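You operate a simulated robot arm through the tools that you are given. There is no shell and no other tool.

You run a simulated robot arm. Do the job below in one go: nothing can be reset, and whatever is moved stays where it is left.

TASK
Put things in order on the top of the timber table. At the end: the blue wedge from the top of the timber table is in the grey mixing bucket; the teal clip carton (marked "CLIPS") stands where the blue wedge stood; the white bottle (marked "WATER") from the top of the timber table stands where the teal clip carton stood; the grey chalk stick stands where the white bottle stood; whatever was shut is shut again. Leave all else as you found it, and nothing knocked over.
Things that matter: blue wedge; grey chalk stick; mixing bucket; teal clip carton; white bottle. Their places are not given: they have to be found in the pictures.

The check looks at the end state, three seconds after you hand in, the way a careful person would. Anything else that was tipped, shoved, dropped, spilled or broken makes it a failure.

THE ROBOT
A 5-joint arm with a two-finger parallel gripper, fixed in place. Base frame: the origin is at the foot of the arm, x ahead of it, y to its left, z up; the work surface is at about z = 0. Units: mm, degrees, N and s.
With the tool pointing down near the work surface it reaches from about 260 to 600 mm from the base axis. Its first joint turns from -66.0 to 66.0 degrees. The tool tilts only in the upright plane through the base axis and itself; it spins freely about its own axis. Payload 1.57 kg.
The tool frame sits at the grasp point between the pads (the TCP): z along the fingers, y along the line on which they close. The tips reach 30 mm beyond it. Largest opening 80 mm; finger width 17, thickness 12; the body of the gripper, 40 by 82 mm, starts 80 mm behind the TCP.
Orientation is told as [roll, pitch, yaw] about the base's x, y, z axes, in that order, counted from this pose: with the fingers straight down and closing along the base's y, the tool's x points along the base's -x, its y along +y and its z along -z.

THE INTERFACE
- The arm moves only by the tool move_arm. Its argument "increments" is a list of rows, each a list of 6 numbers: the shift along the tool's x, y, z in units of 20 mm (1.0 is 20 mm), then the turn, a rotation vector about the tool's x, y, z in units of 6 degrees (1.0 is 6 degrees). In form: [[tx, ty, tz, wx, wy, wz], ...]. A call has 1 to 20 rows; each row shifts and turns the commanded pose from where the row before left it, along the tool's axes as they then stand. "jaw" is the finger opening in cm, from 0 to 8, set as the call begins (left out, the last holds). A call with a number of a shift or a turn outside -1 to 1 is refused whole. Each row takes 0.2 s and may step no farther than 50 mm and 8.6 degrees from the row before; otherwise, or with a gripper value out of range, the whole call is refused. A pose out of reach is approached as far as the arm can. The call stops where the force on the tool passes 40 N (or 10 N more than at its start, if that is more) or the arm is blocked; 0.2 s more then pass. The fingers move at their own pace (about 153 mm/s each) and stop on an object; they squeeze with about 43 N. The grip force told is the motor's: it shows also when the fingers shut on nothing. Time passes only in rows, and 0.2 s behind the last, so rows that do not move let the fingers close. It gives the time, the measured TCP pose, the force on the tool (base axes), the opening and the grip force at its end, in the units of the frame above (readings bear some noise), with the torque about the TCP (base axes, N m) and any sound that the robot's microphone picked up.
- Cameras (640 x 400 px; columns grow to the right, rows downward): "scene" is fixed at [44.5, 404.5, 516.8]; the picture's right is [-0.66, -0.75, 0.00], its down [-0.47, 0.41, -0.78] and it looks along [0.58, -0.51, -0.63] (base axes); focal length 214 px, centre (320, 200). "wrist" rides on the gripper at [72, -7, -122] in the tool frame; the picture's right is [0.09, 1.00, 0.00], its down [-0.84, 0.08, -0.54] and it looks along [-0.54, 0.05, 0.84] (tool axes); focal length 238 px, centre (320, 200).
- snapshot(camera): a new picture of that camera. It takes no simulated time.
- locate(camera, pixels): for up to 12 pixels [column, row] of the newest picture of that camera ("zoom" is the newest enlarged one), the place [x, y, z] in the base frame of the surface seen there, good to about 2 mm. It takes no simulated time.
- close_up(camera, box): a new picture of the part [left, top, right, bottom] of that camera's present view, enlarged. It takes no simulated time.
- sign_off(): hands the job in; it is judged then, once.

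Leave the gripper open and the arm clear of the work at the hand-in unless told otherwise.

The tools are called after "Emit:" as a command line: name --pt "numbers of a row" for each row, then --argument value for the rest, lists and objects as JSON in quotes. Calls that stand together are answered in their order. move_arm: Moves the arm, as the interface text tells. Its arguments: {"type":"object","properties":{"increments":{"type":"array"},"jaw":{"type":"number"}},"required":["increments"]} The other tools are called the same way: snapshot (camera) takes a picture; locate (camera, pixels) gives the place of the surface under pixels of a picture; close_up (camera, box) takes an enlarged picture of a part of a camera's view; sign_off () hands the job in.

At the start:

```text
clock: 0.0
eef_pos: [347.6, -119.9, 435.6]
ee_rot: [-0.1, 0.0, 0.0]
ft_force: [-0.7, 0.1, 0.4]
wrist_torque: [-0.02, 0.02, 0.01]
width: 80.0
gripper_force: 0.0
```

scene: 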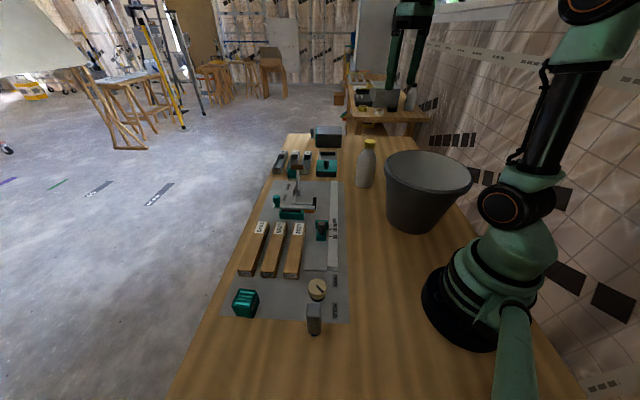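
wrist: 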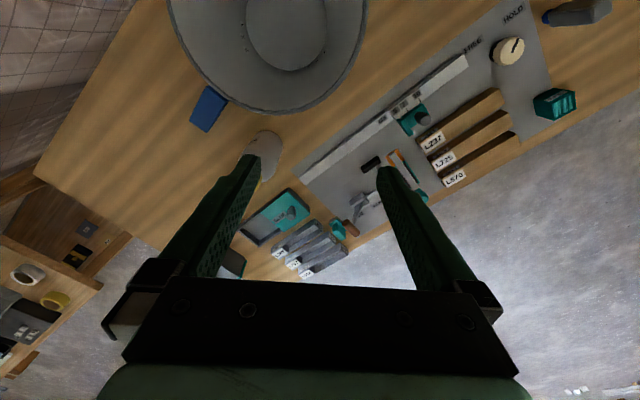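

I start by looking closer at both views: the bucket is near (425,190) in the scene, a bottle near (366,163), a teal box near (246,302), a grey stick near (314,318), and a blue object in the wrist view near (208,108).

Emit:
close_up --camera "scene" --box '[220, 120, 480, 350]'

Emit:
close_up --camera "wrist" --box '[150, 0, 400, 200]'

Emit:
close_up --camera "wrist" --box '[380, 0, 640, 200]'

```text
1.74 times, centred on (350, 235) of scene
```

zoom: 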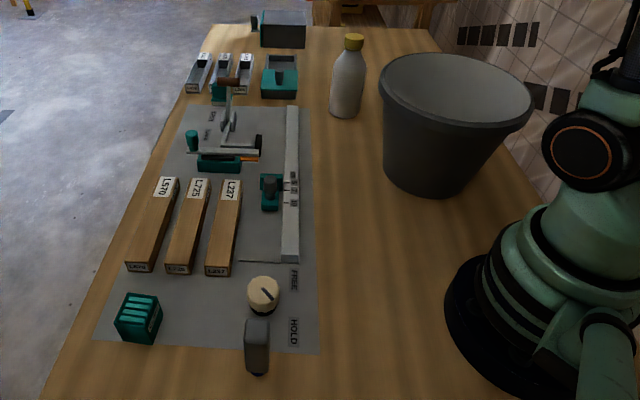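

```text
2.00 times, centred on (275, 100) of wrist
```

zoom: 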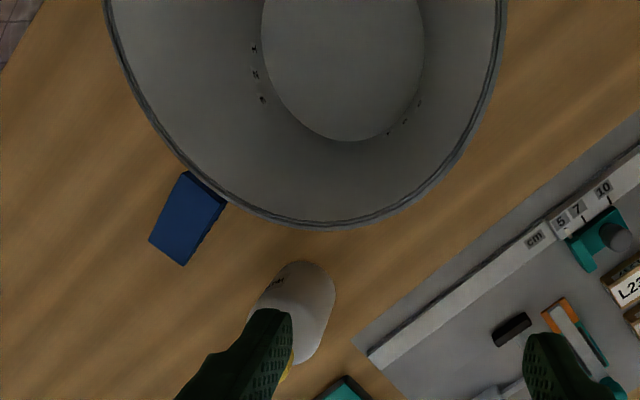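

```text
2.00 times, centred on (510, 100) of wrist
```

zoom: 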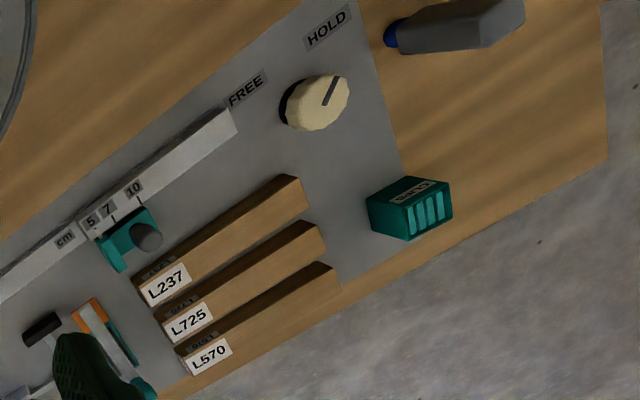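

The table lies diagonally in the base frame. I enlarge several parts to identify the grey upright thing at scene (314,318), the bottle at (366,163) and the far end of the table.

Emit:
close_up --camera "scene" --box '[220, 260, 360, 348]'

Emit:
close_up --camera "scene" --box '[260, 115, 400, 203]'

Emit:
close_up --camera "scene" --box '[330, 60, 450, 140]'

Emit:
close_up --camera "wrist" --box '[500, 0, 640, 88]'

Emit:
close_up --camera "wrist" --box '[160, 60, 320, 200]'

Emit:
close_up --camera "wrist" --box '[0, 180, 160, 380]'

Emit:
close_up --camera "wrist" --box '[210, 150, 450, 290]'

```text
4.55 times, centred on (290, 304) of scene
```

zoom: 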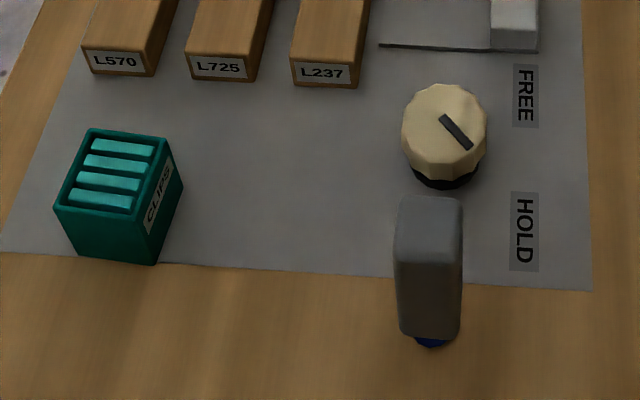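

```text
4.55 times, centred on (330, 159) of scene
```

zoom: 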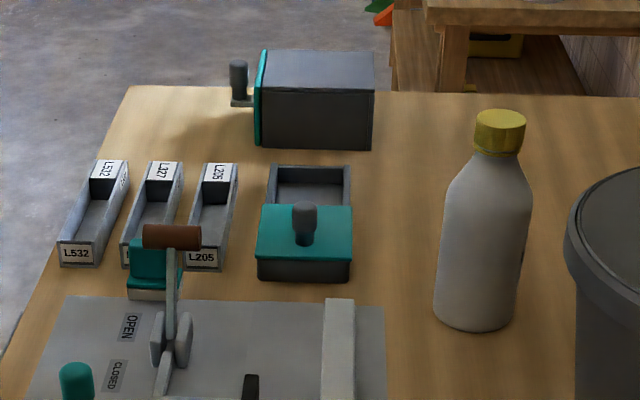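

```text
5.00 times, centred on (390, 100) of scene
```

zoom: 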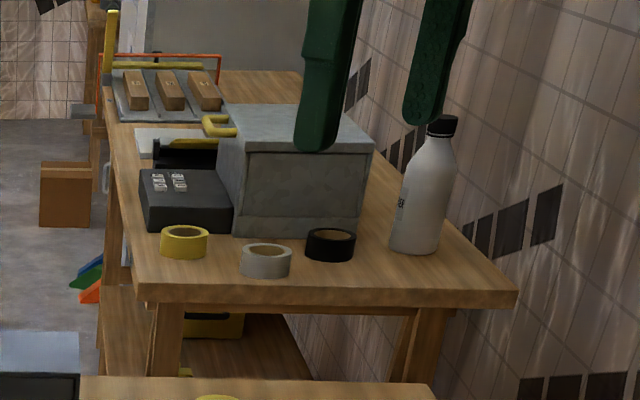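

```text
4.55 times, centred on (570, 44) of wrist
```

zoom: 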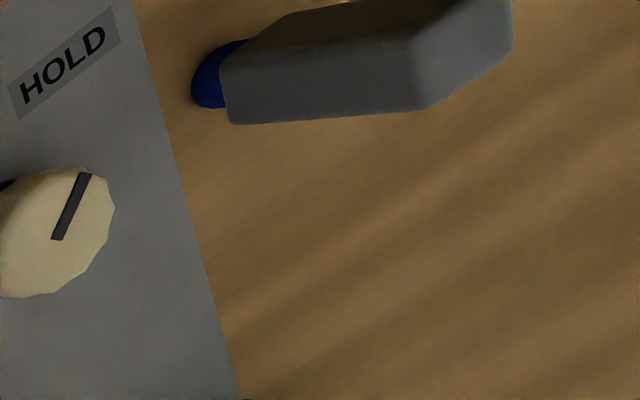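

```text
2.86 times, centred on (240, 130) of wrist
```

zoom: 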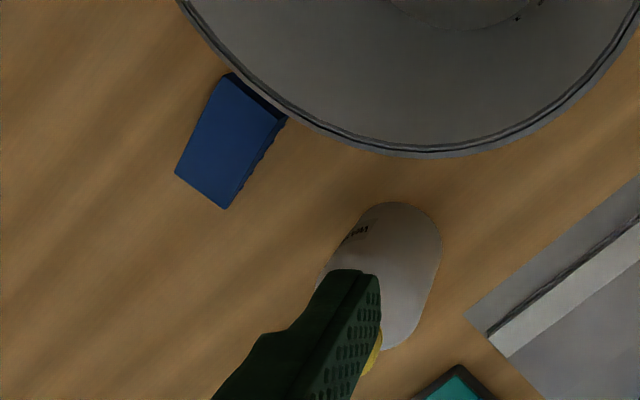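

```text
2.00 times, centred on (80, 280) of wrist
```

zoom: 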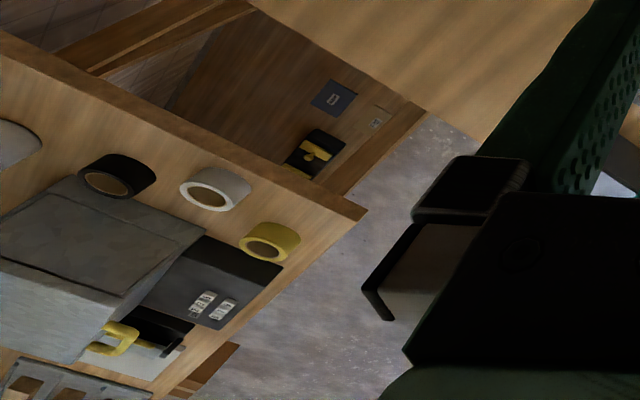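

```text
2.67 times, centred on (330, 220) of wrist
```

zoom: 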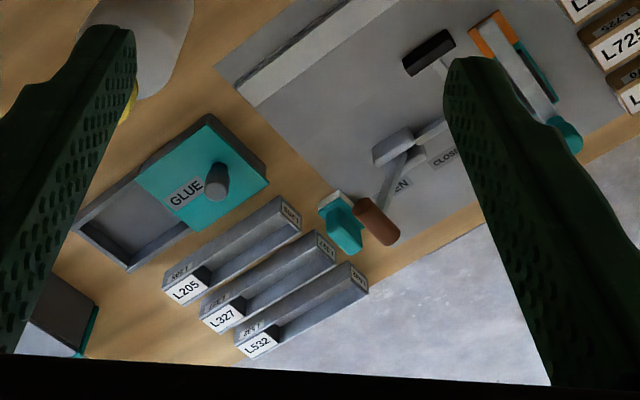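

I read sizes and places: grey upright thing, carton, bottle, bucket, sliding box, the chest at the far end.

Emit:
snapshot --camera "scene"

Emit:
locate --camera "scene" --pixels '[[314, 306], [308, 304], [320, 304], [314, 318], [309, 332], [319, 332], [315, 336], [246, 293], [236, 292], [257, 294], [240, 316], [254, 318]]'

Emit:
locate --camera "scene" --pixels '[[370, 141], [366, 165], [366, 186], [357, 180], [375, 183], [425, 158], [390, 165], [466, 180], [410, 230], [430, 190], [386, 160], [472, 170]]'

Emit:
locate --camera "scene" --pixels '[[327, 157], [327, 168], [318, 168], [336, 168], [326, 172], [330, 130], [342, 140], [316, 142], [312, 132], [318, 290], [280, 200], [297, 180]]'

Emit:
locate --camera "wrist" --pixels '[[208, 108], [218, 90], [190, 122], [205, 131], [227, 102], [265, 150], [545, 18], [555, 100], [280, 30], [575, 12], [610, 5], [200, 108]]'

```text
taken
```

scene: 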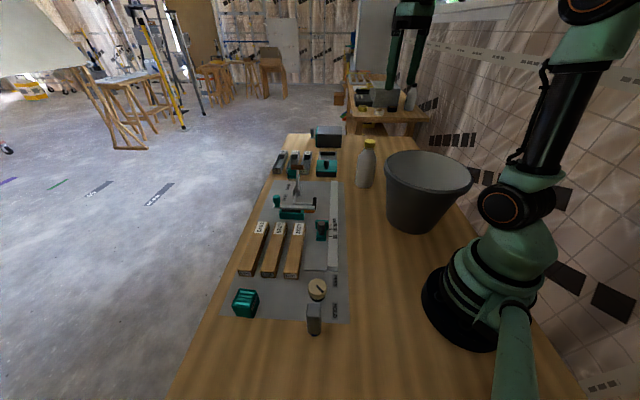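

```text
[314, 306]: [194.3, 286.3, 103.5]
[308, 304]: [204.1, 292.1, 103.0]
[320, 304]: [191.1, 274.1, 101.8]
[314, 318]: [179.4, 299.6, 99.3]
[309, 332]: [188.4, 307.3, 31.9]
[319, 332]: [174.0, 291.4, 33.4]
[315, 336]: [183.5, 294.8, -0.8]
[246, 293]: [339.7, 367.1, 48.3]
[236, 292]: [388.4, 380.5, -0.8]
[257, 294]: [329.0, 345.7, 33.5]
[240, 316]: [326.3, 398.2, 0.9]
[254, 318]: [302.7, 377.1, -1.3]
```

```text
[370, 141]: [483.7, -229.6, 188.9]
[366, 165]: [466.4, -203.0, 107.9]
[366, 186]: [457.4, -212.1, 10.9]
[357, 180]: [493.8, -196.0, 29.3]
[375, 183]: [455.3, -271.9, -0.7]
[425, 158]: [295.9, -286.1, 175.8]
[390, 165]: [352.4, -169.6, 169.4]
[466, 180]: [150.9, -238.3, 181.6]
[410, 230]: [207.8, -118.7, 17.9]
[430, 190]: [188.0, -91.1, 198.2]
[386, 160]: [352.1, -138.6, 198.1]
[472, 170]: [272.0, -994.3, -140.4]
```

```text
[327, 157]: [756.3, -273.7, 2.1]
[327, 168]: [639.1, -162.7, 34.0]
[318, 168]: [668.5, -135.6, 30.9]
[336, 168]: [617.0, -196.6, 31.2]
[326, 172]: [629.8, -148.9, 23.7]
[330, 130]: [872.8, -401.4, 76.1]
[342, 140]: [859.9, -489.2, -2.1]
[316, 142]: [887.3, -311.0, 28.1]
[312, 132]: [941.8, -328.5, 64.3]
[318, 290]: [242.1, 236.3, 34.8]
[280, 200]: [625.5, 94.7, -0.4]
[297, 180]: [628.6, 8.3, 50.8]
```

```text
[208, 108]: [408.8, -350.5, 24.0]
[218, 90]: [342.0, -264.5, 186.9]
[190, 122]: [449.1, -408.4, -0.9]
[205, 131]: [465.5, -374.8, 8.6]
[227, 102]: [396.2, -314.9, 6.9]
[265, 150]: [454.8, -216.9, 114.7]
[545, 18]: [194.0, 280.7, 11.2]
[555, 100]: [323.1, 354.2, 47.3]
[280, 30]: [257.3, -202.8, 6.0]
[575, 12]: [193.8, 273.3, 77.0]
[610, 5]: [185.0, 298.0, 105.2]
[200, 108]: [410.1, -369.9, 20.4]
```

The grey upright piece at about (188, 288), 105 mm tall, is a candidate for the chalk stick, but I want a closer look from the wrist camera. I go to about (230, 170, 320), well above everything (tallest things are ~200 mm), then spin to face it.

Emit:
move_arm --pt "0.39 0.967 0.387 0 0 0" --pt "0.39 0.967 0.387 0 0 0" --pt "0.39 0.967 0.387 0 0 0" --pt "0.39 0.967 0.387 0 0 0" --pt "0.39 0.967 0.387 0 0 0" --pt "0.39 0.967 0.387 0 0 0" --pt "0.39 0.967 0.387 0 0 0" --pt "0.39 0.967 0.387 0 0 0" --pt "0.39 0.967 0.387 0 0 0" --pt "0.39 0.967 0.387 0 0 0" --pt "0.39 0.967 0.387 0 0 0" --pt "0.39 0.967 0.387 0 0 0" --pt "0.39 0.967 0.387 0 0 0" --pt "0.39 0.967 0.387 0 0 0" --pt "0.39 0.967 0.387 0 0 0" --jaw 8

Emit:
move_arm --pt "0 0 0 0 0 -1" --pt "0 0 0 0 0 -1" --pt "0 0 0 0 0 -1" --pt "0 0 0 0 0 -1" --pt "0 0 0 0 0 -1" --pt "0 0 0 0 0 -1" --pt "0 0 0 0 0 -1" --pt "0 0 0 0 0 -1" --pt "0 0 0 0 0 -1" --pt "0 0 0 0 0 -1" --pt "0 0 0 0 0 -1" --pt "0 0 0 0 0 -1" --pt "0 0 0 0 0 -1" --pt "0 0 0 0 0 -1" --pt "0 0 0 0 0 -1"

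Emit:
snapshot --camera "wrist"

Emit:
snapshot --camera "scene"

```text
clock: 3.2
eef_pos: [230.7, 169.4, 319.4]
ee_rot: [0.1, 0.0, 0.0]
ft_force: [-0.2, -0.3, 0.7]
wrist_torque: [0.0, -0.03, 0.0]
width: 79.9
gripper_force: 0.1
```

```text
clock: 6.4
eef_pos: [230.0, 170.7, 319.3]
ee_rot: [-0.1, 0.0, 90.2]
ft_force: [0.0, 0.3, -0.5]
wrist_torque: [0.01, 0.01, -0.03]
width: 79.8
gripper_force: 0.0
```

```text
taken
```

wrist: 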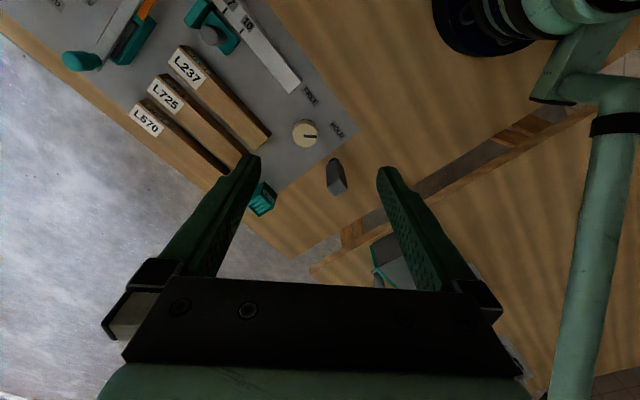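

```text
taken
```

scene: 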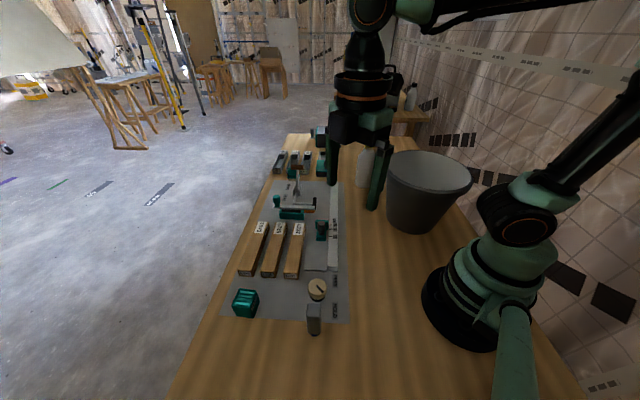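

I now see a second surface beyond the near table end (wrist (385,255)), with a grey/teal thing on it. I enlarge that and the grey stick at (337,177).

Emit:
close_up --camera "wrist" --box '[240, 100, 400, 200]'

Emit:
close_up --camera "wrist" --box '[300, 180, 540, 330]'

Emit:
close_up --camera "wrist" --box '[320, 150, 400, 200]'

Emit:
close_up --camera "scene" --box '[290, 290, 340, 345]'

```text
4.00 times, centred on (320, 150) of wrist
```

zoom: 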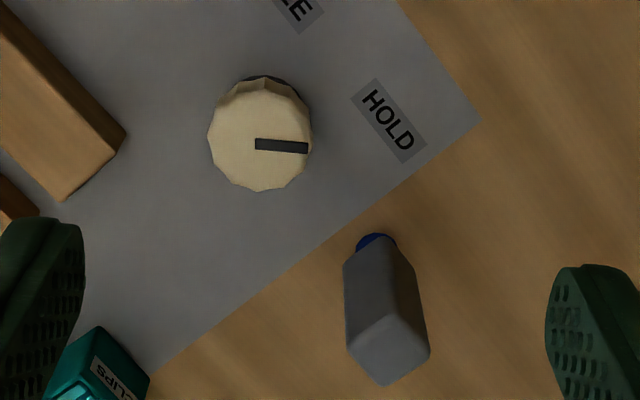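

```text
2.67 times, centred on (420, 255) of wrist
```

zoom: 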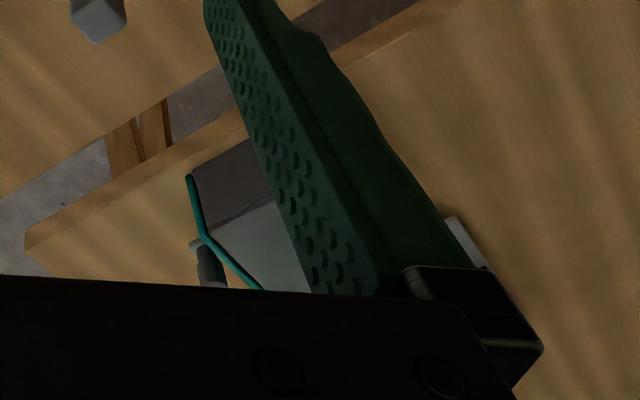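

```text
8.00 times, centred on (360, 175) of wrist
```

zoom: 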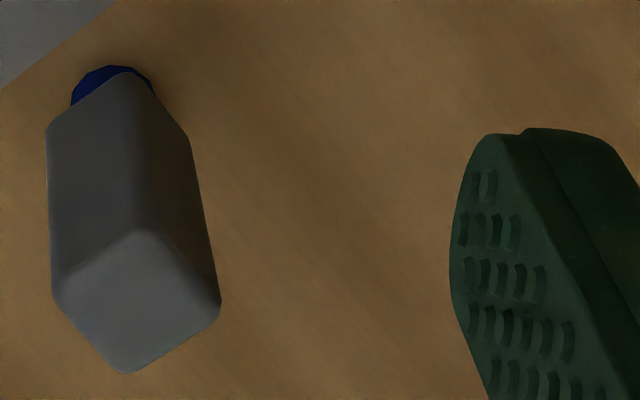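

```text
7.27 times, centred on (315, 318) of scene
```

zoom: 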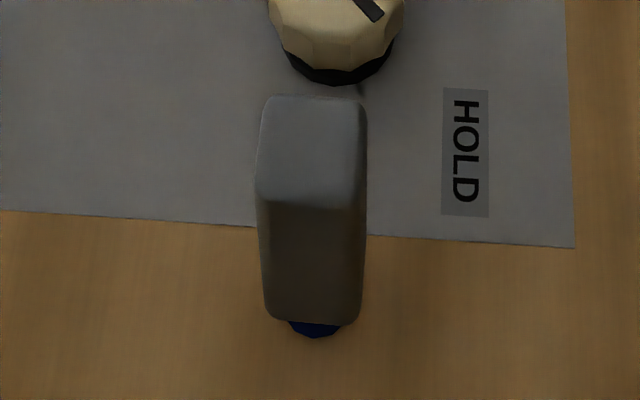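

The grey block (about 30 mm wide, 105 mm tall, on a small blue foot) needs to be told apart from other possible chalk sticks. I move further left to look at the second surface and rule out other candidates.

Emit:
move_arm --pt "-1 0.3 0 0 0 0" --pt "-1 0.3 0 0 0 0" --pt "-1 0.3 0 0 0 0" --pt "-1 0.3 0 0 0 0" --pt "-1 0.3 0 0 0 0" --pt "-1 0.3 0 0 0 0" --pt "-1 0.3 0 0 0 0" --pt "-1 0.3 0 0 0 0"

Emit:
snapshot --camera "wrist"

```text
clock: 8.2
eef_pos: [182.4, 331.0, 320.8]
ee_rot: [0.1, 0.0, 90.0]
ft_force: [0.2, 0.6, 0.2]
wrist_torque: [0.0, -0.02, 0.05]
width: 80.1
gripper_force: 0.2
```

```text
taken
```

wrist: 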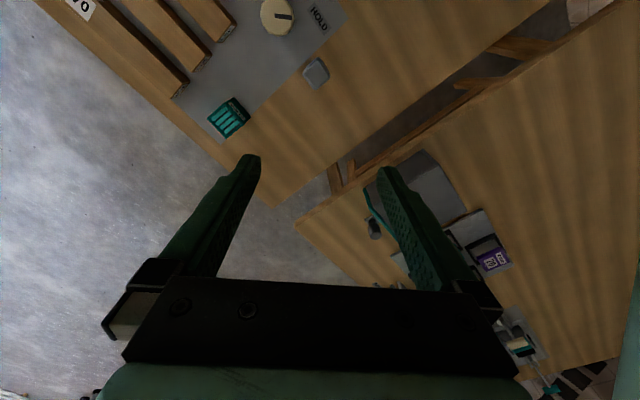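

Emit:
close_up --camera "wrist" --box '[340, 140, 600, 400]'

Emit:
close_up --camera "wrist" --box '[190, 40, 350, 140]'

Emit:
locate --camera "wrist" --pixels '[[315, 74], [440, 180], [490, 250], [375, 228], [306, 72], [322, 68], [319, 60], [316, 88], [328, 76], [230, 118], [350, 130], [450, 130]]'

```text
1.54 times, centred on (470, 270) of wrist
```

zoom: 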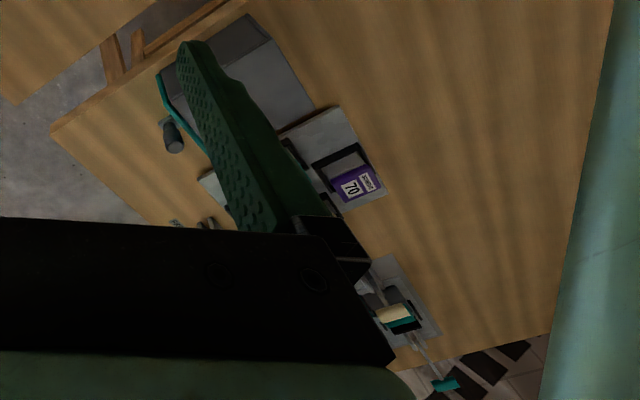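

```text
4.00 times, centred on (270, 90) of wrist
```

zoom: 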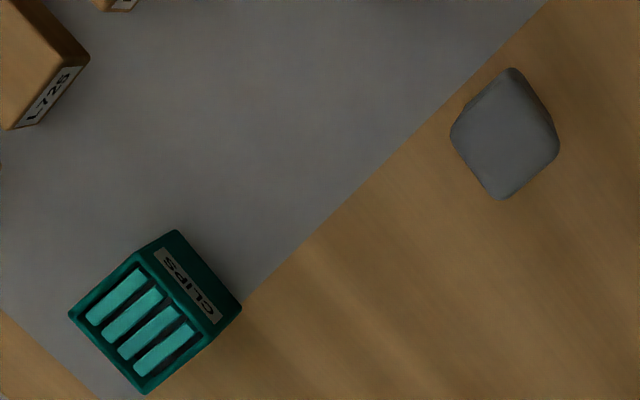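

```text
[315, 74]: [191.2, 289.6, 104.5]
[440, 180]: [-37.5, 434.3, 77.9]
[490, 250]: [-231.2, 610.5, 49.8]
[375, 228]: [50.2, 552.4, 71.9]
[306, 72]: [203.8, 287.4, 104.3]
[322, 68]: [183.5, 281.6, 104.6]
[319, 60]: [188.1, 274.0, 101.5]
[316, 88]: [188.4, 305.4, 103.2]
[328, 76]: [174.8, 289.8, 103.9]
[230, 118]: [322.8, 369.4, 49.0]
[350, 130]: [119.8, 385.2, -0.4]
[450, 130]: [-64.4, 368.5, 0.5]
```

The second table is out of reach and holds only unrelated things. Now I spin back to yaw 0 and fly to the right side, above the bucket, to see the wedge, the bottle and whatever is behind the bucket.

Emit:
move_arm --pt "0 0 -0.2 0 0 1" --pt "0 0 -0.2 0 0 1" --pt "0 0 -0.2 0 0 1" --pt "0 0 -0.2 0 0 1" --pt "0 0 -0.2 0 0 1" --pt "0 0 -0.2 0 0 1" --pt "0 0 -0.2 0 0 1" --pt "0 0 -0.2 0 0 1" --pt "0 0 -0.2 0 0 1" --pt "0 0 -0.2 0 0 1" --pt "0 0 -0.2 0 0 1" --pt "0 0 -0.2 0 0 1" --pt "0 0 -0.2 0 0 1" --pt "0 0 -0.2 0 0 1" --pt "0 0 -0.2 0 0 1"

Emit:
move_arm --pt "-0.667 -0.967 0 0 0 0" --pt "-0.667 -0.967 0 0 0 0" --pt "-0.667 -0.967 0 0 0 0" --pt "-0.667 -0.967 0 0 0 0" --pt "-0.667 -0.967 0 0 0 0" --pt "-0.667 -0.967 0 0 0 0" --pt "-0.667 -0.967 0 0 0 0" --pt "-0.667 -0.967 0 0 0 0" --pt "-0.667 -0.967 0 0 0 0" --pt "-0.667 -0.967 0 0 0 0" --pt "-0.667 -0.967 0 0 0 0" --pt "-0.667 -0.967 0 0 0 0" --pt "-0.667 -0.967 0 0 0 0" --pt "-0.667 -0.967 0 0 0 0" --pt "-0.667 -0.967 0 0 0 0"

Emit:
move_arm --pt "0.25 -0.99 0 0 0 0.5" --pt "0.25 -0.99 0 0 0 0.5" --pt "0.25 -0.99 0 0 0 0.5" --pt "0.25 -0.99 0 0 0 0.5" --pt "0.25 -0.99 0 0 0 0" --pt "0.25 -0.99 0 0 0 0" --pt "0.25 -0.99 0 0 0 0" --pt "0.25 -0.99 0 0 0 0" --pt "0.25 -0.99 0 0 0 0" --pt "0.25 -0.99 0 0 0 0" --pt "0.25 -0.99 0 0 0 0" --pt "0.25 -0.99 0 0 0 0"

Emit:
snapshot --camera "wrist"

```text
clock: 11.4
eef_pos: [182.8, 330.2, 378.8]
ee_rot: [0.0, 0.0, -0.1]
ft_force: [-0.3, -0.5, -0.5]
wrist_torque: [-0.02, -0.04, 0.03]
width: 79.9
gripper_force: 0.1
```

```text
clock: 14.6
eef_pos: [382.4, 39.8, 378.8]
ee_rot: [0.1, 0.0, 0.0]
ft_force: [0.8, 0.1, -0.3]
wrist_torque: [0.01, -0.02, -0.02]
width: 80.0
gripper_force: 0.1
```

```text
clock: 17.2
eef_pos: [284.8, -184.6, 380.1]
ee_rot: [-0.1, 0.0, -12.0]
ft_force: [0.3, 0.3, 0.0]
wrist_torque: [0.04, 0.01, 0.01]
width: 80.2
gripper_force: 0.0
```

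```text
taken
```

wrist: 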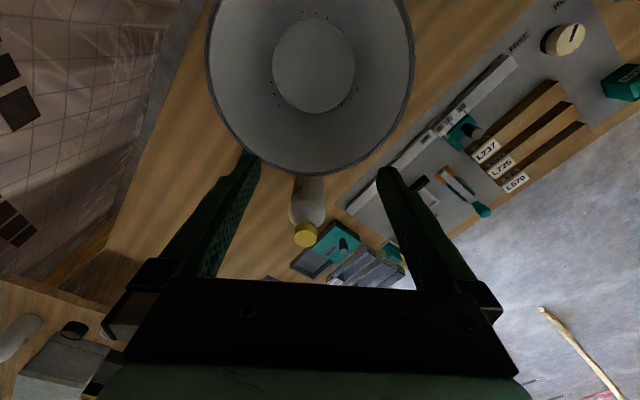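

The bucket is open and empty. I read its rim and floor from this view.

Emit:
locate --camera "wrist" --pixels '[[210, 70], [217, 107], [240, 145], [310, 172], [375, 150], [403, 110], [411, 60], [313, 65], [276, 65], [353, 70], [313, 112], [313, 20]]'

Emit:
close_up --camera "wrist" --box '[200, 0, 440, 180]'

Emit:
close_up --camera "wrist" --box '[270, 160, 430, 290]'

```text
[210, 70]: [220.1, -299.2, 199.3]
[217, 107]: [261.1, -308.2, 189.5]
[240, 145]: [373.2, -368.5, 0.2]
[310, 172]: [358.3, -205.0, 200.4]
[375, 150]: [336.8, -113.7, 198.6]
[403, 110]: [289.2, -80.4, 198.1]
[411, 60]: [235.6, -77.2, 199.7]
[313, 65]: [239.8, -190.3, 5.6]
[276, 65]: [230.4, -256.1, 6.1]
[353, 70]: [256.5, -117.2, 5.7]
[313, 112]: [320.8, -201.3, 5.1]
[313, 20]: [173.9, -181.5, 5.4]
```

```text
2.22 times, centred on (320, 90) of wrist
```

zoom: 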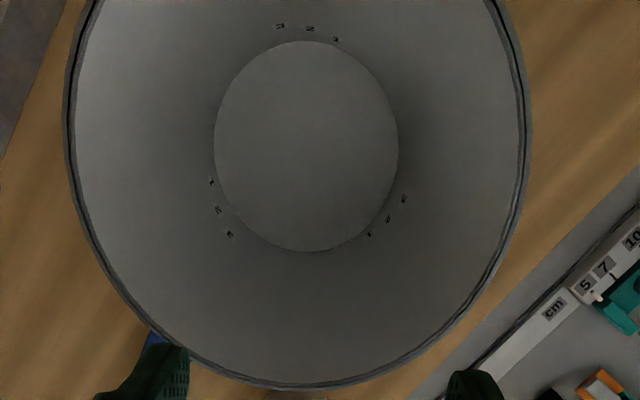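

```text
3.08 times, centred on (350, 225) of wrist
```

zoom: 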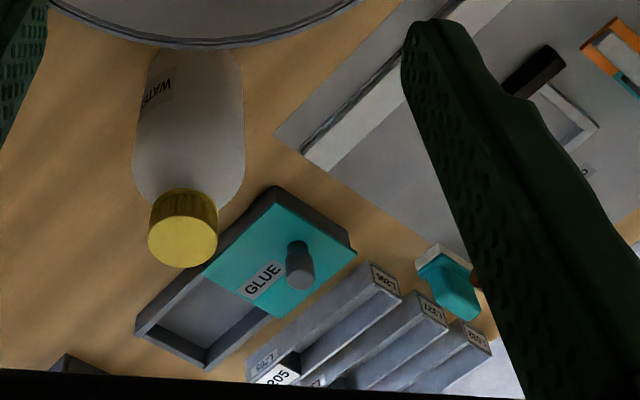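

The bucket's centre is about (247, −190), rim radius ~113 at z≈200, floor radius ~73 at z≈6. Now I turn toward the blue wedge near (415, −355) for a clear view.

Emit:
move_arm --pt "0 0 0 0 0 0.917" --pt "0 0 0 0 0 0.917" --pt "0 0 0 0 0 0.917" --pt "0 0 0 0 0 0.917" --pt "0 0 0 0 0 0.917" --pt "0 0 0 0 0 0.917" --pt "-0.78 -0.283 0.6 0 0 0" --pt "-0.78 -0.283 0.6 0 0 0" --pt "-0.78 -0.283 0.6 0 0 0" --pt "-0.78 -0.283 0.6 0 0 0" --pt "-0.78 -0.283 0.6 0 0 0"

Emit:
snapshot --camera "wrist"

Emit:
close_up --camera "wrist" --box '[240, 60, 400, 180]'

```text
clock: 19.6
eef_pos: [320.2, -258.2, 319.2]
ee_rot: [0.0, 0.0, -45.0]
ft_force: [-0.4, -0.3, 0.0]
wrist_torque: [0.0, -0.04, 0.0]
width: 80.0
gripper_force: 0.1
```

```text
taken
```

wrist: 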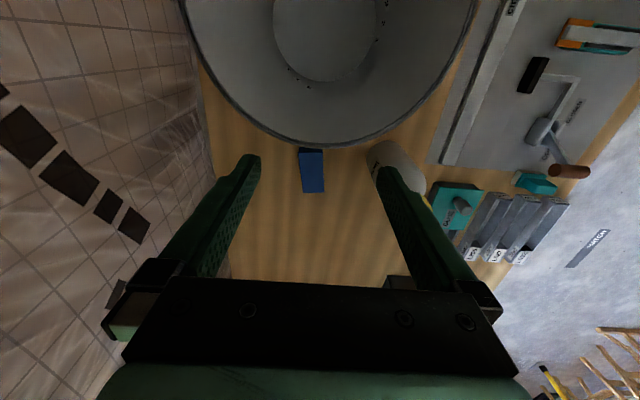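

```text
3.33 times, centred on (320, 120) of wrist
```

zoom: 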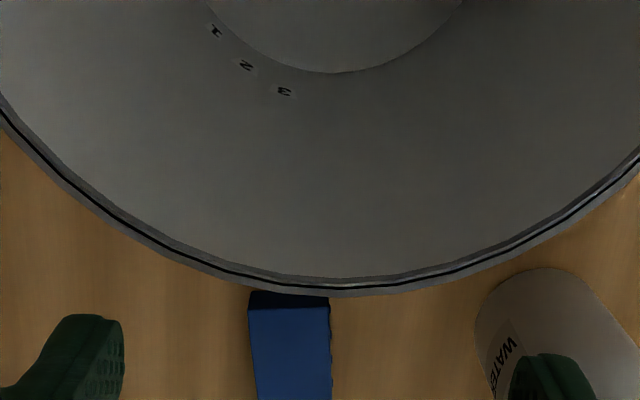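

Emit:
close_up --camera "wrist" --box '[272, 138, 352, 202]'

Emit:
locate --camera "wrist" --pixels '[[300, 150], [322, 150], [300, 156], [322, 156], [303, 190], [323, 190], [312, 153], [312, 160], [312, 170], [312, 180], [312, 188], [313, 191]]'

```text
6.25 times, centred on (312, 170) of wrist
```

zoom: 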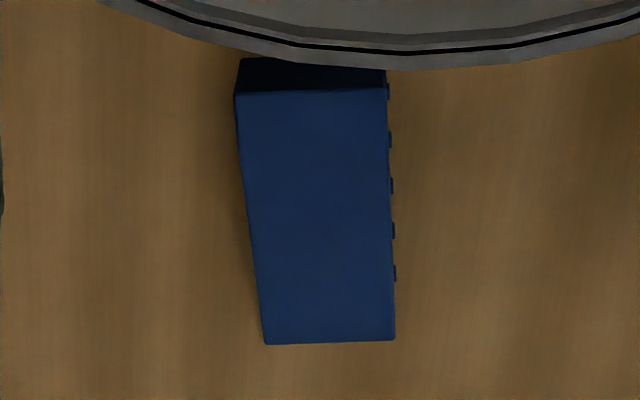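

```text
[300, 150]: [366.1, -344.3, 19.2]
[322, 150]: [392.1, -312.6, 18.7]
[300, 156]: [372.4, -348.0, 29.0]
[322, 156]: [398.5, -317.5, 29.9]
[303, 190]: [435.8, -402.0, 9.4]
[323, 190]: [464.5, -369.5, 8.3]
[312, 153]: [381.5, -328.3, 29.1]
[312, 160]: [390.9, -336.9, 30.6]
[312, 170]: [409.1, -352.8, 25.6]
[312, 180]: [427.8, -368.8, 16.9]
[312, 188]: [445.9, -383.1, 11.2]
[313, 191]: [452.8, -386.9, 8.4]
```

The blue wedge: thick end (z≈30) at about (385, −333), thin end at (451, −386), 40 mm wide, long axis at −40°, centre ≈ (417, −359). I check the small parts on the board to be sure there's no other grey stick there.

Emit:
close_up --camera "wrist" --box '[420, 0, 640, 140]'

Emit:
close_up --camera "wrist" --box '[400, 140, 620, 290]'

Emit:
close_up --camera "scene" --box '[250, 130, 370, 240]'

Emit:
snapshot --camera "scene"

```text
2.86 times, centred on (530, 70) of wrist
```

zoom: 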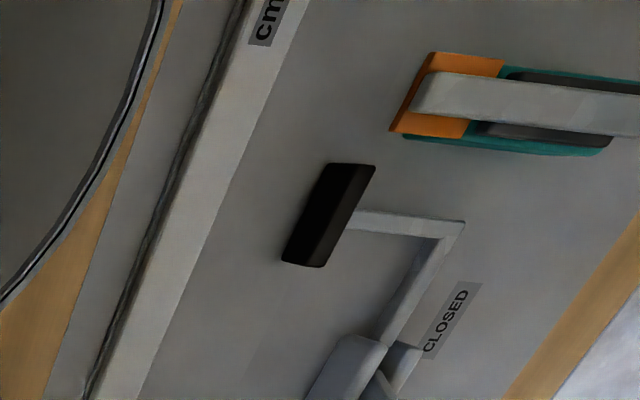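

```text
2.67 times, centred on (510, 215) of wrist
```

zoom: 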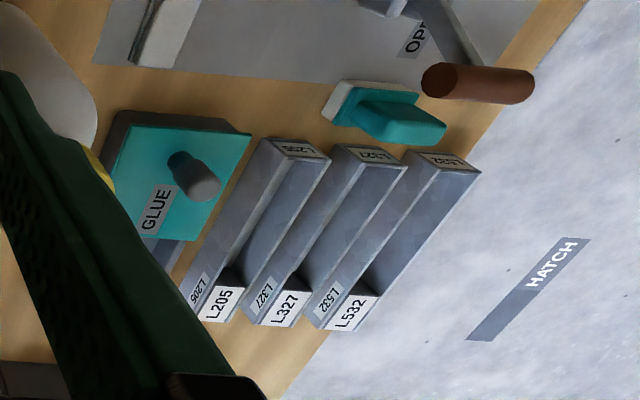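

```text
3.64 times, centred on (310, 185) of scene
```

zoom: 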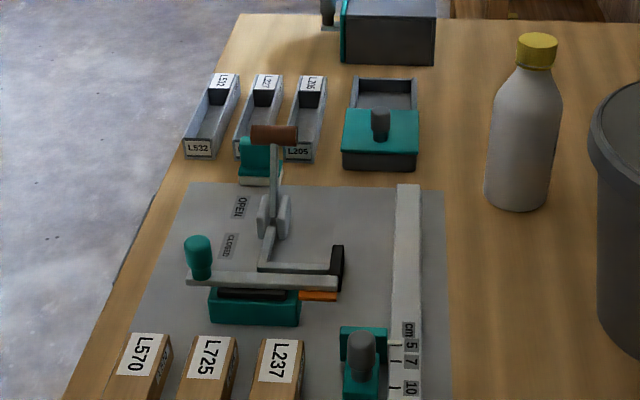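

```text
taken
```

scene: 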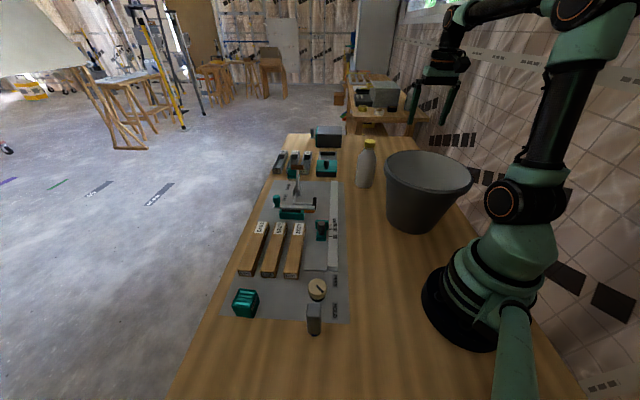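

No other grey stick on the board; the grey 22 mm square piece with the blue foot is the chalk stick. Now I take the wedge: align yaw to −40.5°, go above (405, −350), and come down to z≈90 first.

Emit:
move_arm --pt "0 0 0 0 0 -0.75" --pt "-0.888 -0.105 0 0 0 0" --pt "-0.888 -0.105 0 0 0 0" --pt "-0.888 -0.105 0 0 0 0" --pt "-0.888 -0.105 0 0 0 0" --pt "-0.888 -0.105 0 0 0 0" --pt "-0.888 -0.105 0 0 0 0" --pt "-0.888 -0.105 0 0 0 0" --pt "0 0 1 0 0 0" --pt "0 0 1 0 0 0" --pt "0 0 1 0 0 0" --pt "0 0 1 0 0 0" --pt "0 0 1 0 0 0" --pt "0 0 1 0 0 0" --pt "0 0 1 0 0 0" --pt "0 0 1 0 0 0" --pt "0 0 1 0 0 0" --pt "0 0 1 0 0 0" --pt "0 0 1 0 0 0" --jaw 8

Emit:
snapshot --camera "wrist"

Emit:
snapshot --camera "scene"

```text
clock: 23.6
eef_pos: [403.6, -350.6, 99.0]
ee_rot: [0.1, 0.0, -40.6]
ft_force: [-0.1, -0.5, -0.3]
wrist_torque: [-0.02, 0.01, -0.01]
width: 80.0
gripper_force: 0.0
```

```text
taken
```

wrist: 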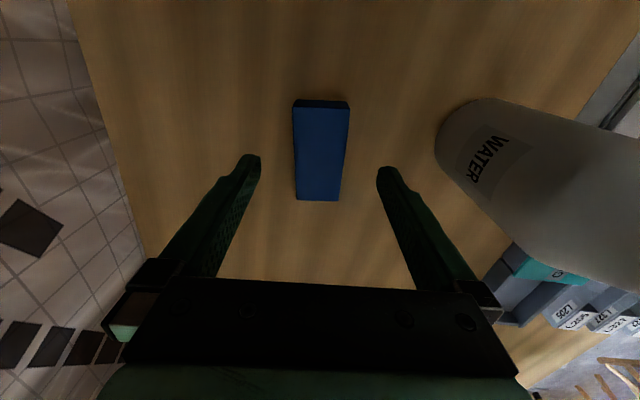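

```text
taken
```

scene: 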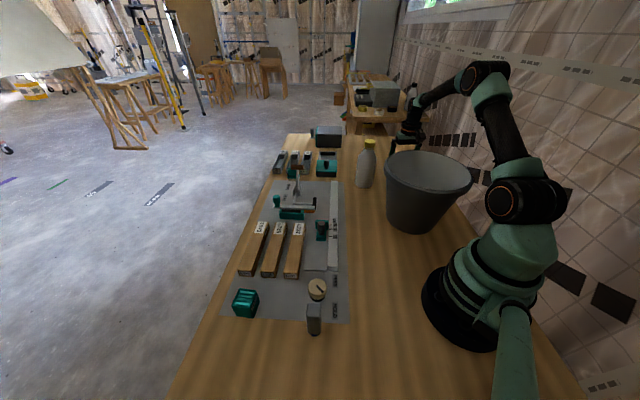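

The wedge sits centred between the fingers. I read its corners precisely from this close view before touching it (to know its place for the carton), and the bottle's base.

Emit:
locate --camera "wrist" --pixels '[[294, 101], [348, 102], [295, 110], [348, 110], [297, 198], [338, 198], [321, 105], [320, 197], [297, 150], [344, 150], [490, 165], [450, 150]]'

Emit:
close_up --camera "wrist" --box '[260, 80, 400, 220]'

```text
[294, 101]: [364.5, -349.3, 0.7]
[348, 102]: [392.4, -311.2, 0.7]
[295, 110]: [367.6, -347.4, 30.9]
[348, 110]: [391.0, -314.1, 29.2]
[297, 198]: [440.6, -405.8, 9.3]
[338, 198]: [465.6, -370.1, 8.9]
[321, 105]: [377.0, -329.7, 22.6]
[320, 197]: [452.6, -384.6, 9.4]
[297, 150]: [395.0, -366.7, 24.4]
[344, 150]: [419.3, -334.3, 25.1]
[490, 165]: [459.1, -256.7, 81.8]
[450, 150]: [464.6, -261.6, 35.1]
```

```text
2.86 times, centred on (330, 150) of wrist
```

zoom: 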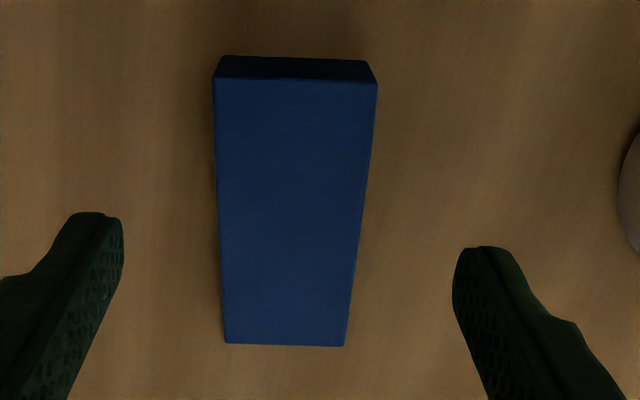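

Wedge footprint centre ≈ (416, −359), long axis −37.5°. I turn 3° to match, go down to z≈33 (tips ~3 mm above the table) and then close in the next call.

Emit:
move_arm --pt "0 0 0 0 0 -0.5" --pt "0 0 0.8 0 0 0" --pt "0 0 0.8 0 0 0" --pt "0 0 0.8 0 0 0" --pt "0 0 0.6 0 0 0" --pt "0 0 0.3 0 0 0" --jaw 8

Emit:
move_arm --pt "0 0 0 0 0 0" --pt "0 0 0 0 0 0" --pt "0 0 0 0 0 0" --pt "0 0 0 0 0 0" --jaw 2

Emit:
snapshot --camera "wrist"

```text
clock: 25.0
eef_pos: [404.1, -349.8, 33.5]
ee_rot: [0.0, -0.1, -37.5]
ft_force: [-0.3, -0.1, 0.3]
wrist_torque: [0.0, -0.01, -0.02]
width: 79.8
gripper_force: 0.1
```

```text
clock: 26.0
eef_pos: [404.5, -349.8, 33.2]
ee_rot: [0.0, 0.0, -37.4]
ft_force: [0.1, 0.0, -0.3]
wrist_torque: [0.02, 0.01, 0.01]
width: 43.6
gripper_force: 42.4
```

```text
taken
```

wrist: 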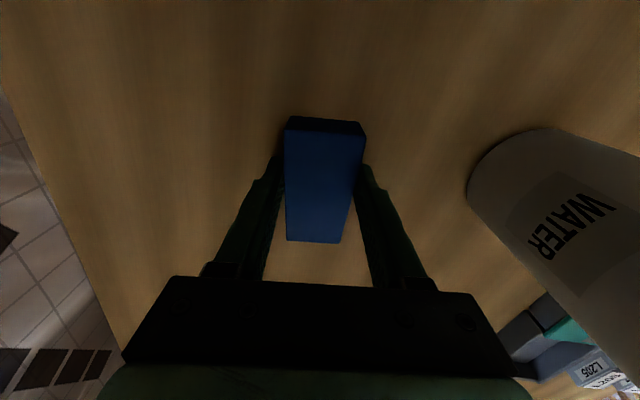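

Held at 43.6 mm with 42 N grip. I lift straight up to z≈333 and carry it to above the bucket centre.

Emit:
move_arm --pt "0 0 -0.5 0 0 0" --pt "0 0 -1 0 0 0" --pt "0 0 -1 0 0 0" --pt "0 0 -1 0 0 0" --pt "0 0 -1 0 0 0" --pt "0 0 -1 0 0 0" --pt "0 0 -1 0 0 0" --pt "0 0 -1 0 0 0" --pt "0 0 -1 0 0 0" --pt "0 0 -1 0 0 0" --pt "0 0 -1 0 0 0" --pt "0 0 -1 0 0 0" --pt "0 0 -1 0 0 0" --pt "0 0 -1 0 0 0" --pt "0 0 -1 0 0 0" --pt "0 0 -0.5 0 0 0"

Emit:
move_arm --pt "0.964 0.131 0 0 0 0" --pt "0.964 0.131 0 0 0 0" --pt "0.964 0.131 0 0 0 0" --pt "0.964 0.131 0 0 0 0" --pt "0.964 0.131 0 0 0 0" --pt "0.964 0.131 0 0 0 0" --pt "0.964 0.131 0 0 0 0" --pt "0.964 0.131 0 0 0 0" --pt "0.964 0.131 0 0 0 0" --pt "0.964 0.131 0 0 0 0" --pt "0.964 0.131 0 0 0 0" --pt "0.964 0.131 0 0 0 0"

Emit:
snapshot --camera "wrist"

Emit:
snapshot --camera "scene"

```text
clock: 29.4
eef_pos: [406.2, -350.3, 334.4]
ee_rot: [0.0, 0.1, -37.5]
ft_force: [-1.0, 0.4, 0.3]
wrist_torque: [-0.01, 0.03, 0.0]
width: 19.9
gripper_force: 0.2
```

```text
clock: 32.0
eef_pos: [240.3, -184.3, 332.6]
ee_rot: [-0.1, 0.0, -37.5]
ft_force: [-0.2, 0.4, 0.2]
wrist_torque: [-0.02, -0.02, -0.02]
width: 19.6
gripper_force: 0.0
```

```text
taken
```

wrist: 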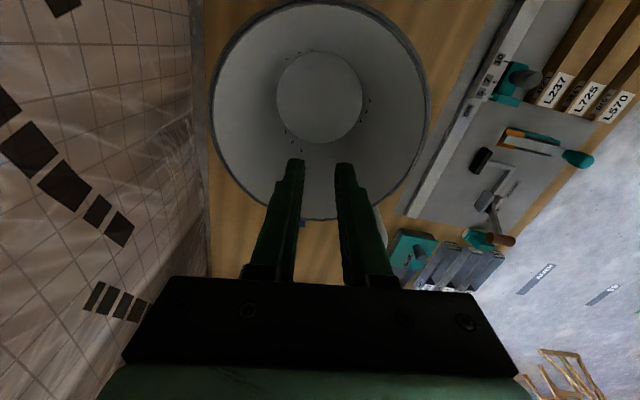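

```text
taken
```

scene: 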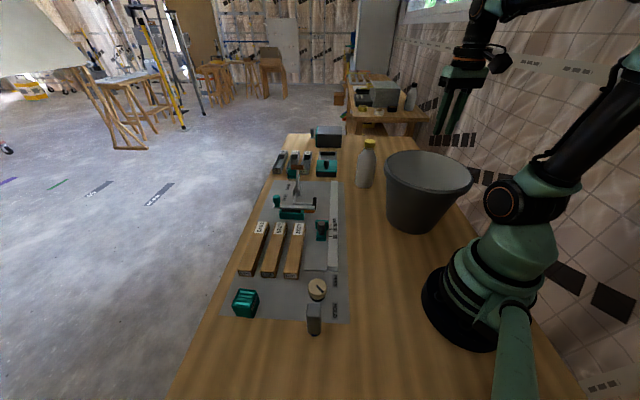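

The width reads 19.9 mm with no grip force: the wedge slipped out during the lift. I go back to see where it lies; first a closer look from here (its blue edge at wrist (303,222)).

Emit:
move_arm --pt "-0.5 0 0 0 0 0" --pt "-0.95 -0.13 0 0 0 0" --pt "-0.95 -0.13 0 0 0 0" --pt "-0.95 -0.13 0 0 0 0" --pt "-0.95 -0.13 0 0 0 0" --pt "-0.95 -0.13 0 0 0 0" --jaw 8

Emit:
snapshot --camera "wrist"

Emit:
close_up --camera "wrist" --box '[260, 100, 380, 220]'

```text
clock: 33.4
eef_pos: [315.4, -258.3, 333.8]
ee_rot: [-0.1, 0.0, -37.5]
ft_force: [0.2, -0.4, 0.6]
wrist_torque: [0.0, 0.01, 0.01]
width: 80.3
gripper_force: 0.1
```

```text
taken
```

wrist: 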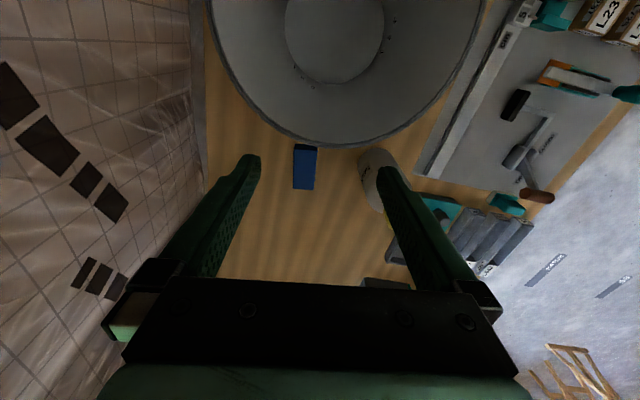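

```text
3.33 times, centred on (320, 160) of wrist
```

zoom: 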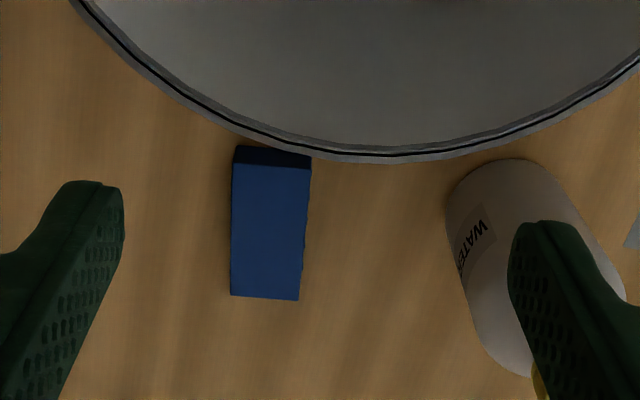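

The wedge still stands upright at about the same place. I read its present corners.

Emit:
locate --camera "wrist" --pixels '[[296, 150], [315, 151], [295, 158], [314, 160], [295, 187], [313, 188], [305, 155], [304, 187], [304, 165], [304, 172], [304, 180], [294, 146]]'

Emit:
close_up --camera "wrist" --box '[280, 136, 330, 196]'

```text
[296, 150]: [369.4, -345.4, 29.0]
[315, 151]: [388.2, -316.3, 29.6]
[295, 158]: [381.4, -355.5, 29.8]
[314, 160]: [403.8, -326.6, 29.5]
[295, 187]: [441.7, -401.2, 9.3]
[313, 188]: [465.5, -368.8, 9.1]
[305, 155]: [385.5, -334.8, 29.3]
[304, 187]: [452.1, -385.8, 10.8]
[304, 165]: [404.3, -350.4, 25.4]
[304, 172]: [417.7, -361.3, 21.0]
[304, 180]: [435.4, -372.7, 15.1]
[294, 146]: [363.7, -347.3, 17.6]
```

```text
6.67 times, centred on (305, 166) of wrist
```

zoom: 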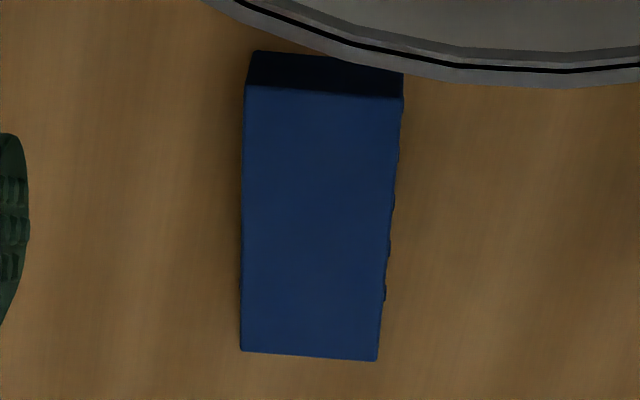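

The wedge did not move noticeably (centre still ≈ (416, −359)); the fingers just slid off. I'll take it again, a little lower and nearer its thick end, and lift slowly with checks.

Emit:
move_arm --pt "-0.876 -0.133 0 0 0 0" --pt "-0.876 -0.133 0 0 0 0" --pt "-0.876 -0.133 0 0 0 0" --pt "-0.876 -0.133 0 0 0 0" --pt "-0.876 -0.133 0 0 0 0" --pt "-0.876 -0.133 0 0 0 0" --pt "-0.876 -0.133 0 0 0 0" --pt "0 0 1 0 0 0" --pt "0 0 1 0 0 0" --pt "0 0 1 0 0 0" --pt "0 0 1 0 0 0" --pt "0 0 1 0 0 0" --pt "0 0 1 0 0 0" --pt "0 0 1 0 0 0" --pt "0 0 1 0 0 0" --pt "0 0 1 0 0 0" --pt "0 0 1 0 0 0" --pt "0 0 1 0 0 0" --pt "0 0 1 0 0 0" --jaw 8

Emit:
snapshot --camera "wrist"

Emit:
close_up --camera "wrist" --box '[240, 80, 400, 220]'

```text
clock: 37.4
eef_pos: [399.7, -348.2, 94.4]
ee_rot: [0.0, -0.1, -37.5]
ft_force: [-0.6, 0.4, 0.3]
wrist_torque: [-0.01, -0.01, 0.05]
width: 80.1
gripper_force: 0.1
```

```text
taken
```

wrist: 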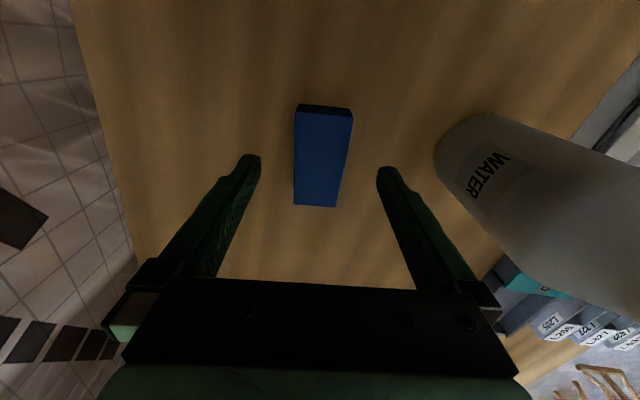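

```text
2.86 times, centred on (320, 150) of wrist
```

zoom: 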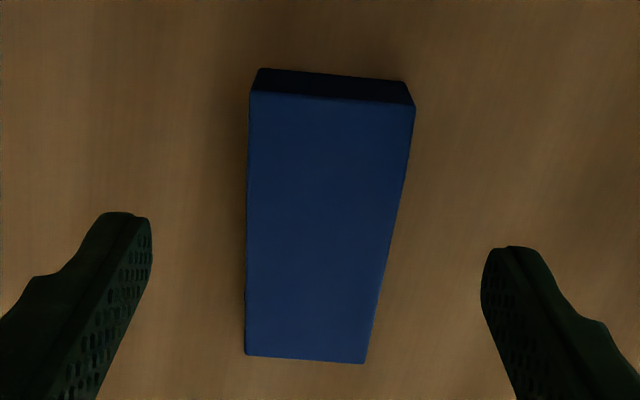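

The wedge lies at about −36°. I turn slightly, shift 6 mm toward its thick end, go down to z≈31.5 and close fully; then a small slow test lift.

Emit:
move_arm --pt "0 0 0 0 0 -0.25" --pt "0.31 0.03 0 0 0 0" --pt "0 0 0.8 0 0 0" --pt "0 0 0.8 0 0 0" --pt "0 0 0.8 0 0 0" --pt "0 0 0.5 0 0 0" --pt "0 0 0.25 0 0 0" --jaw 8

Emit:
move_arm --pt "0 0 0 0 0 0" --pt "0 0 0 0 0 0" --pt "0 0 0 0 0 0" --pt "0 0 0 0 0 0" --pt "0 0 0 0 0 0" --jaw 0

Emit:
move_arm --pt "0 0 -0.05 0 0 0" --pt "0 0 -0.1 0 0 0" --pt "0 0 -0.1 0 0 0" --pt "0 0 -0.1 0 0 0" --pt "0 0 -0.1 0 0 0" --pt "0 0 0 0 0 0" --pt "0 0 0 0 0 0"

Emit:
snapshot --camera "wrist"

```text
clock: 39.0
eef_pos: [395.2, -344.5, 30.1]
ee_rot: [-0.1, 0.0, -36.1]
ft_force: [0.4, 0.3, -0.3]
wrist_torque: [0.02, 0.02, 0.01]
width: 80.2
gripper_force: 0.2
```

```text
clock: 40.2
eef_pos: [396.0, -344.7, 30.5]
ee_rot: [0.0, 0.0, -36.0]
ft_force: [-0.3, -0.5, -0.3]
wrist_torque: [0.01, 0.01, -0.02]
width: 43.8
gripper_force: 43.6
```

```text
clock: 41.8
eef_pos: [394.9, -343.6, 40.2]
ee_rot: [0.0, 0.1, -36.0]
ft_force: [-0.2, 0.0, -0.6]
wrist_torque: [0.0, 0.01, -0.02]
width: 43.9
gripper_force: 42.7
```

```text
taken
```

wrist: 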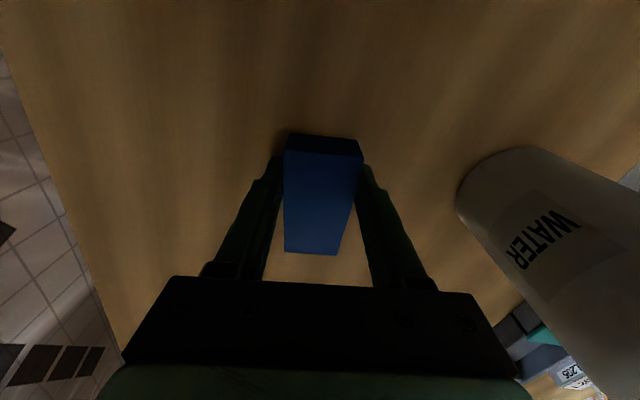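

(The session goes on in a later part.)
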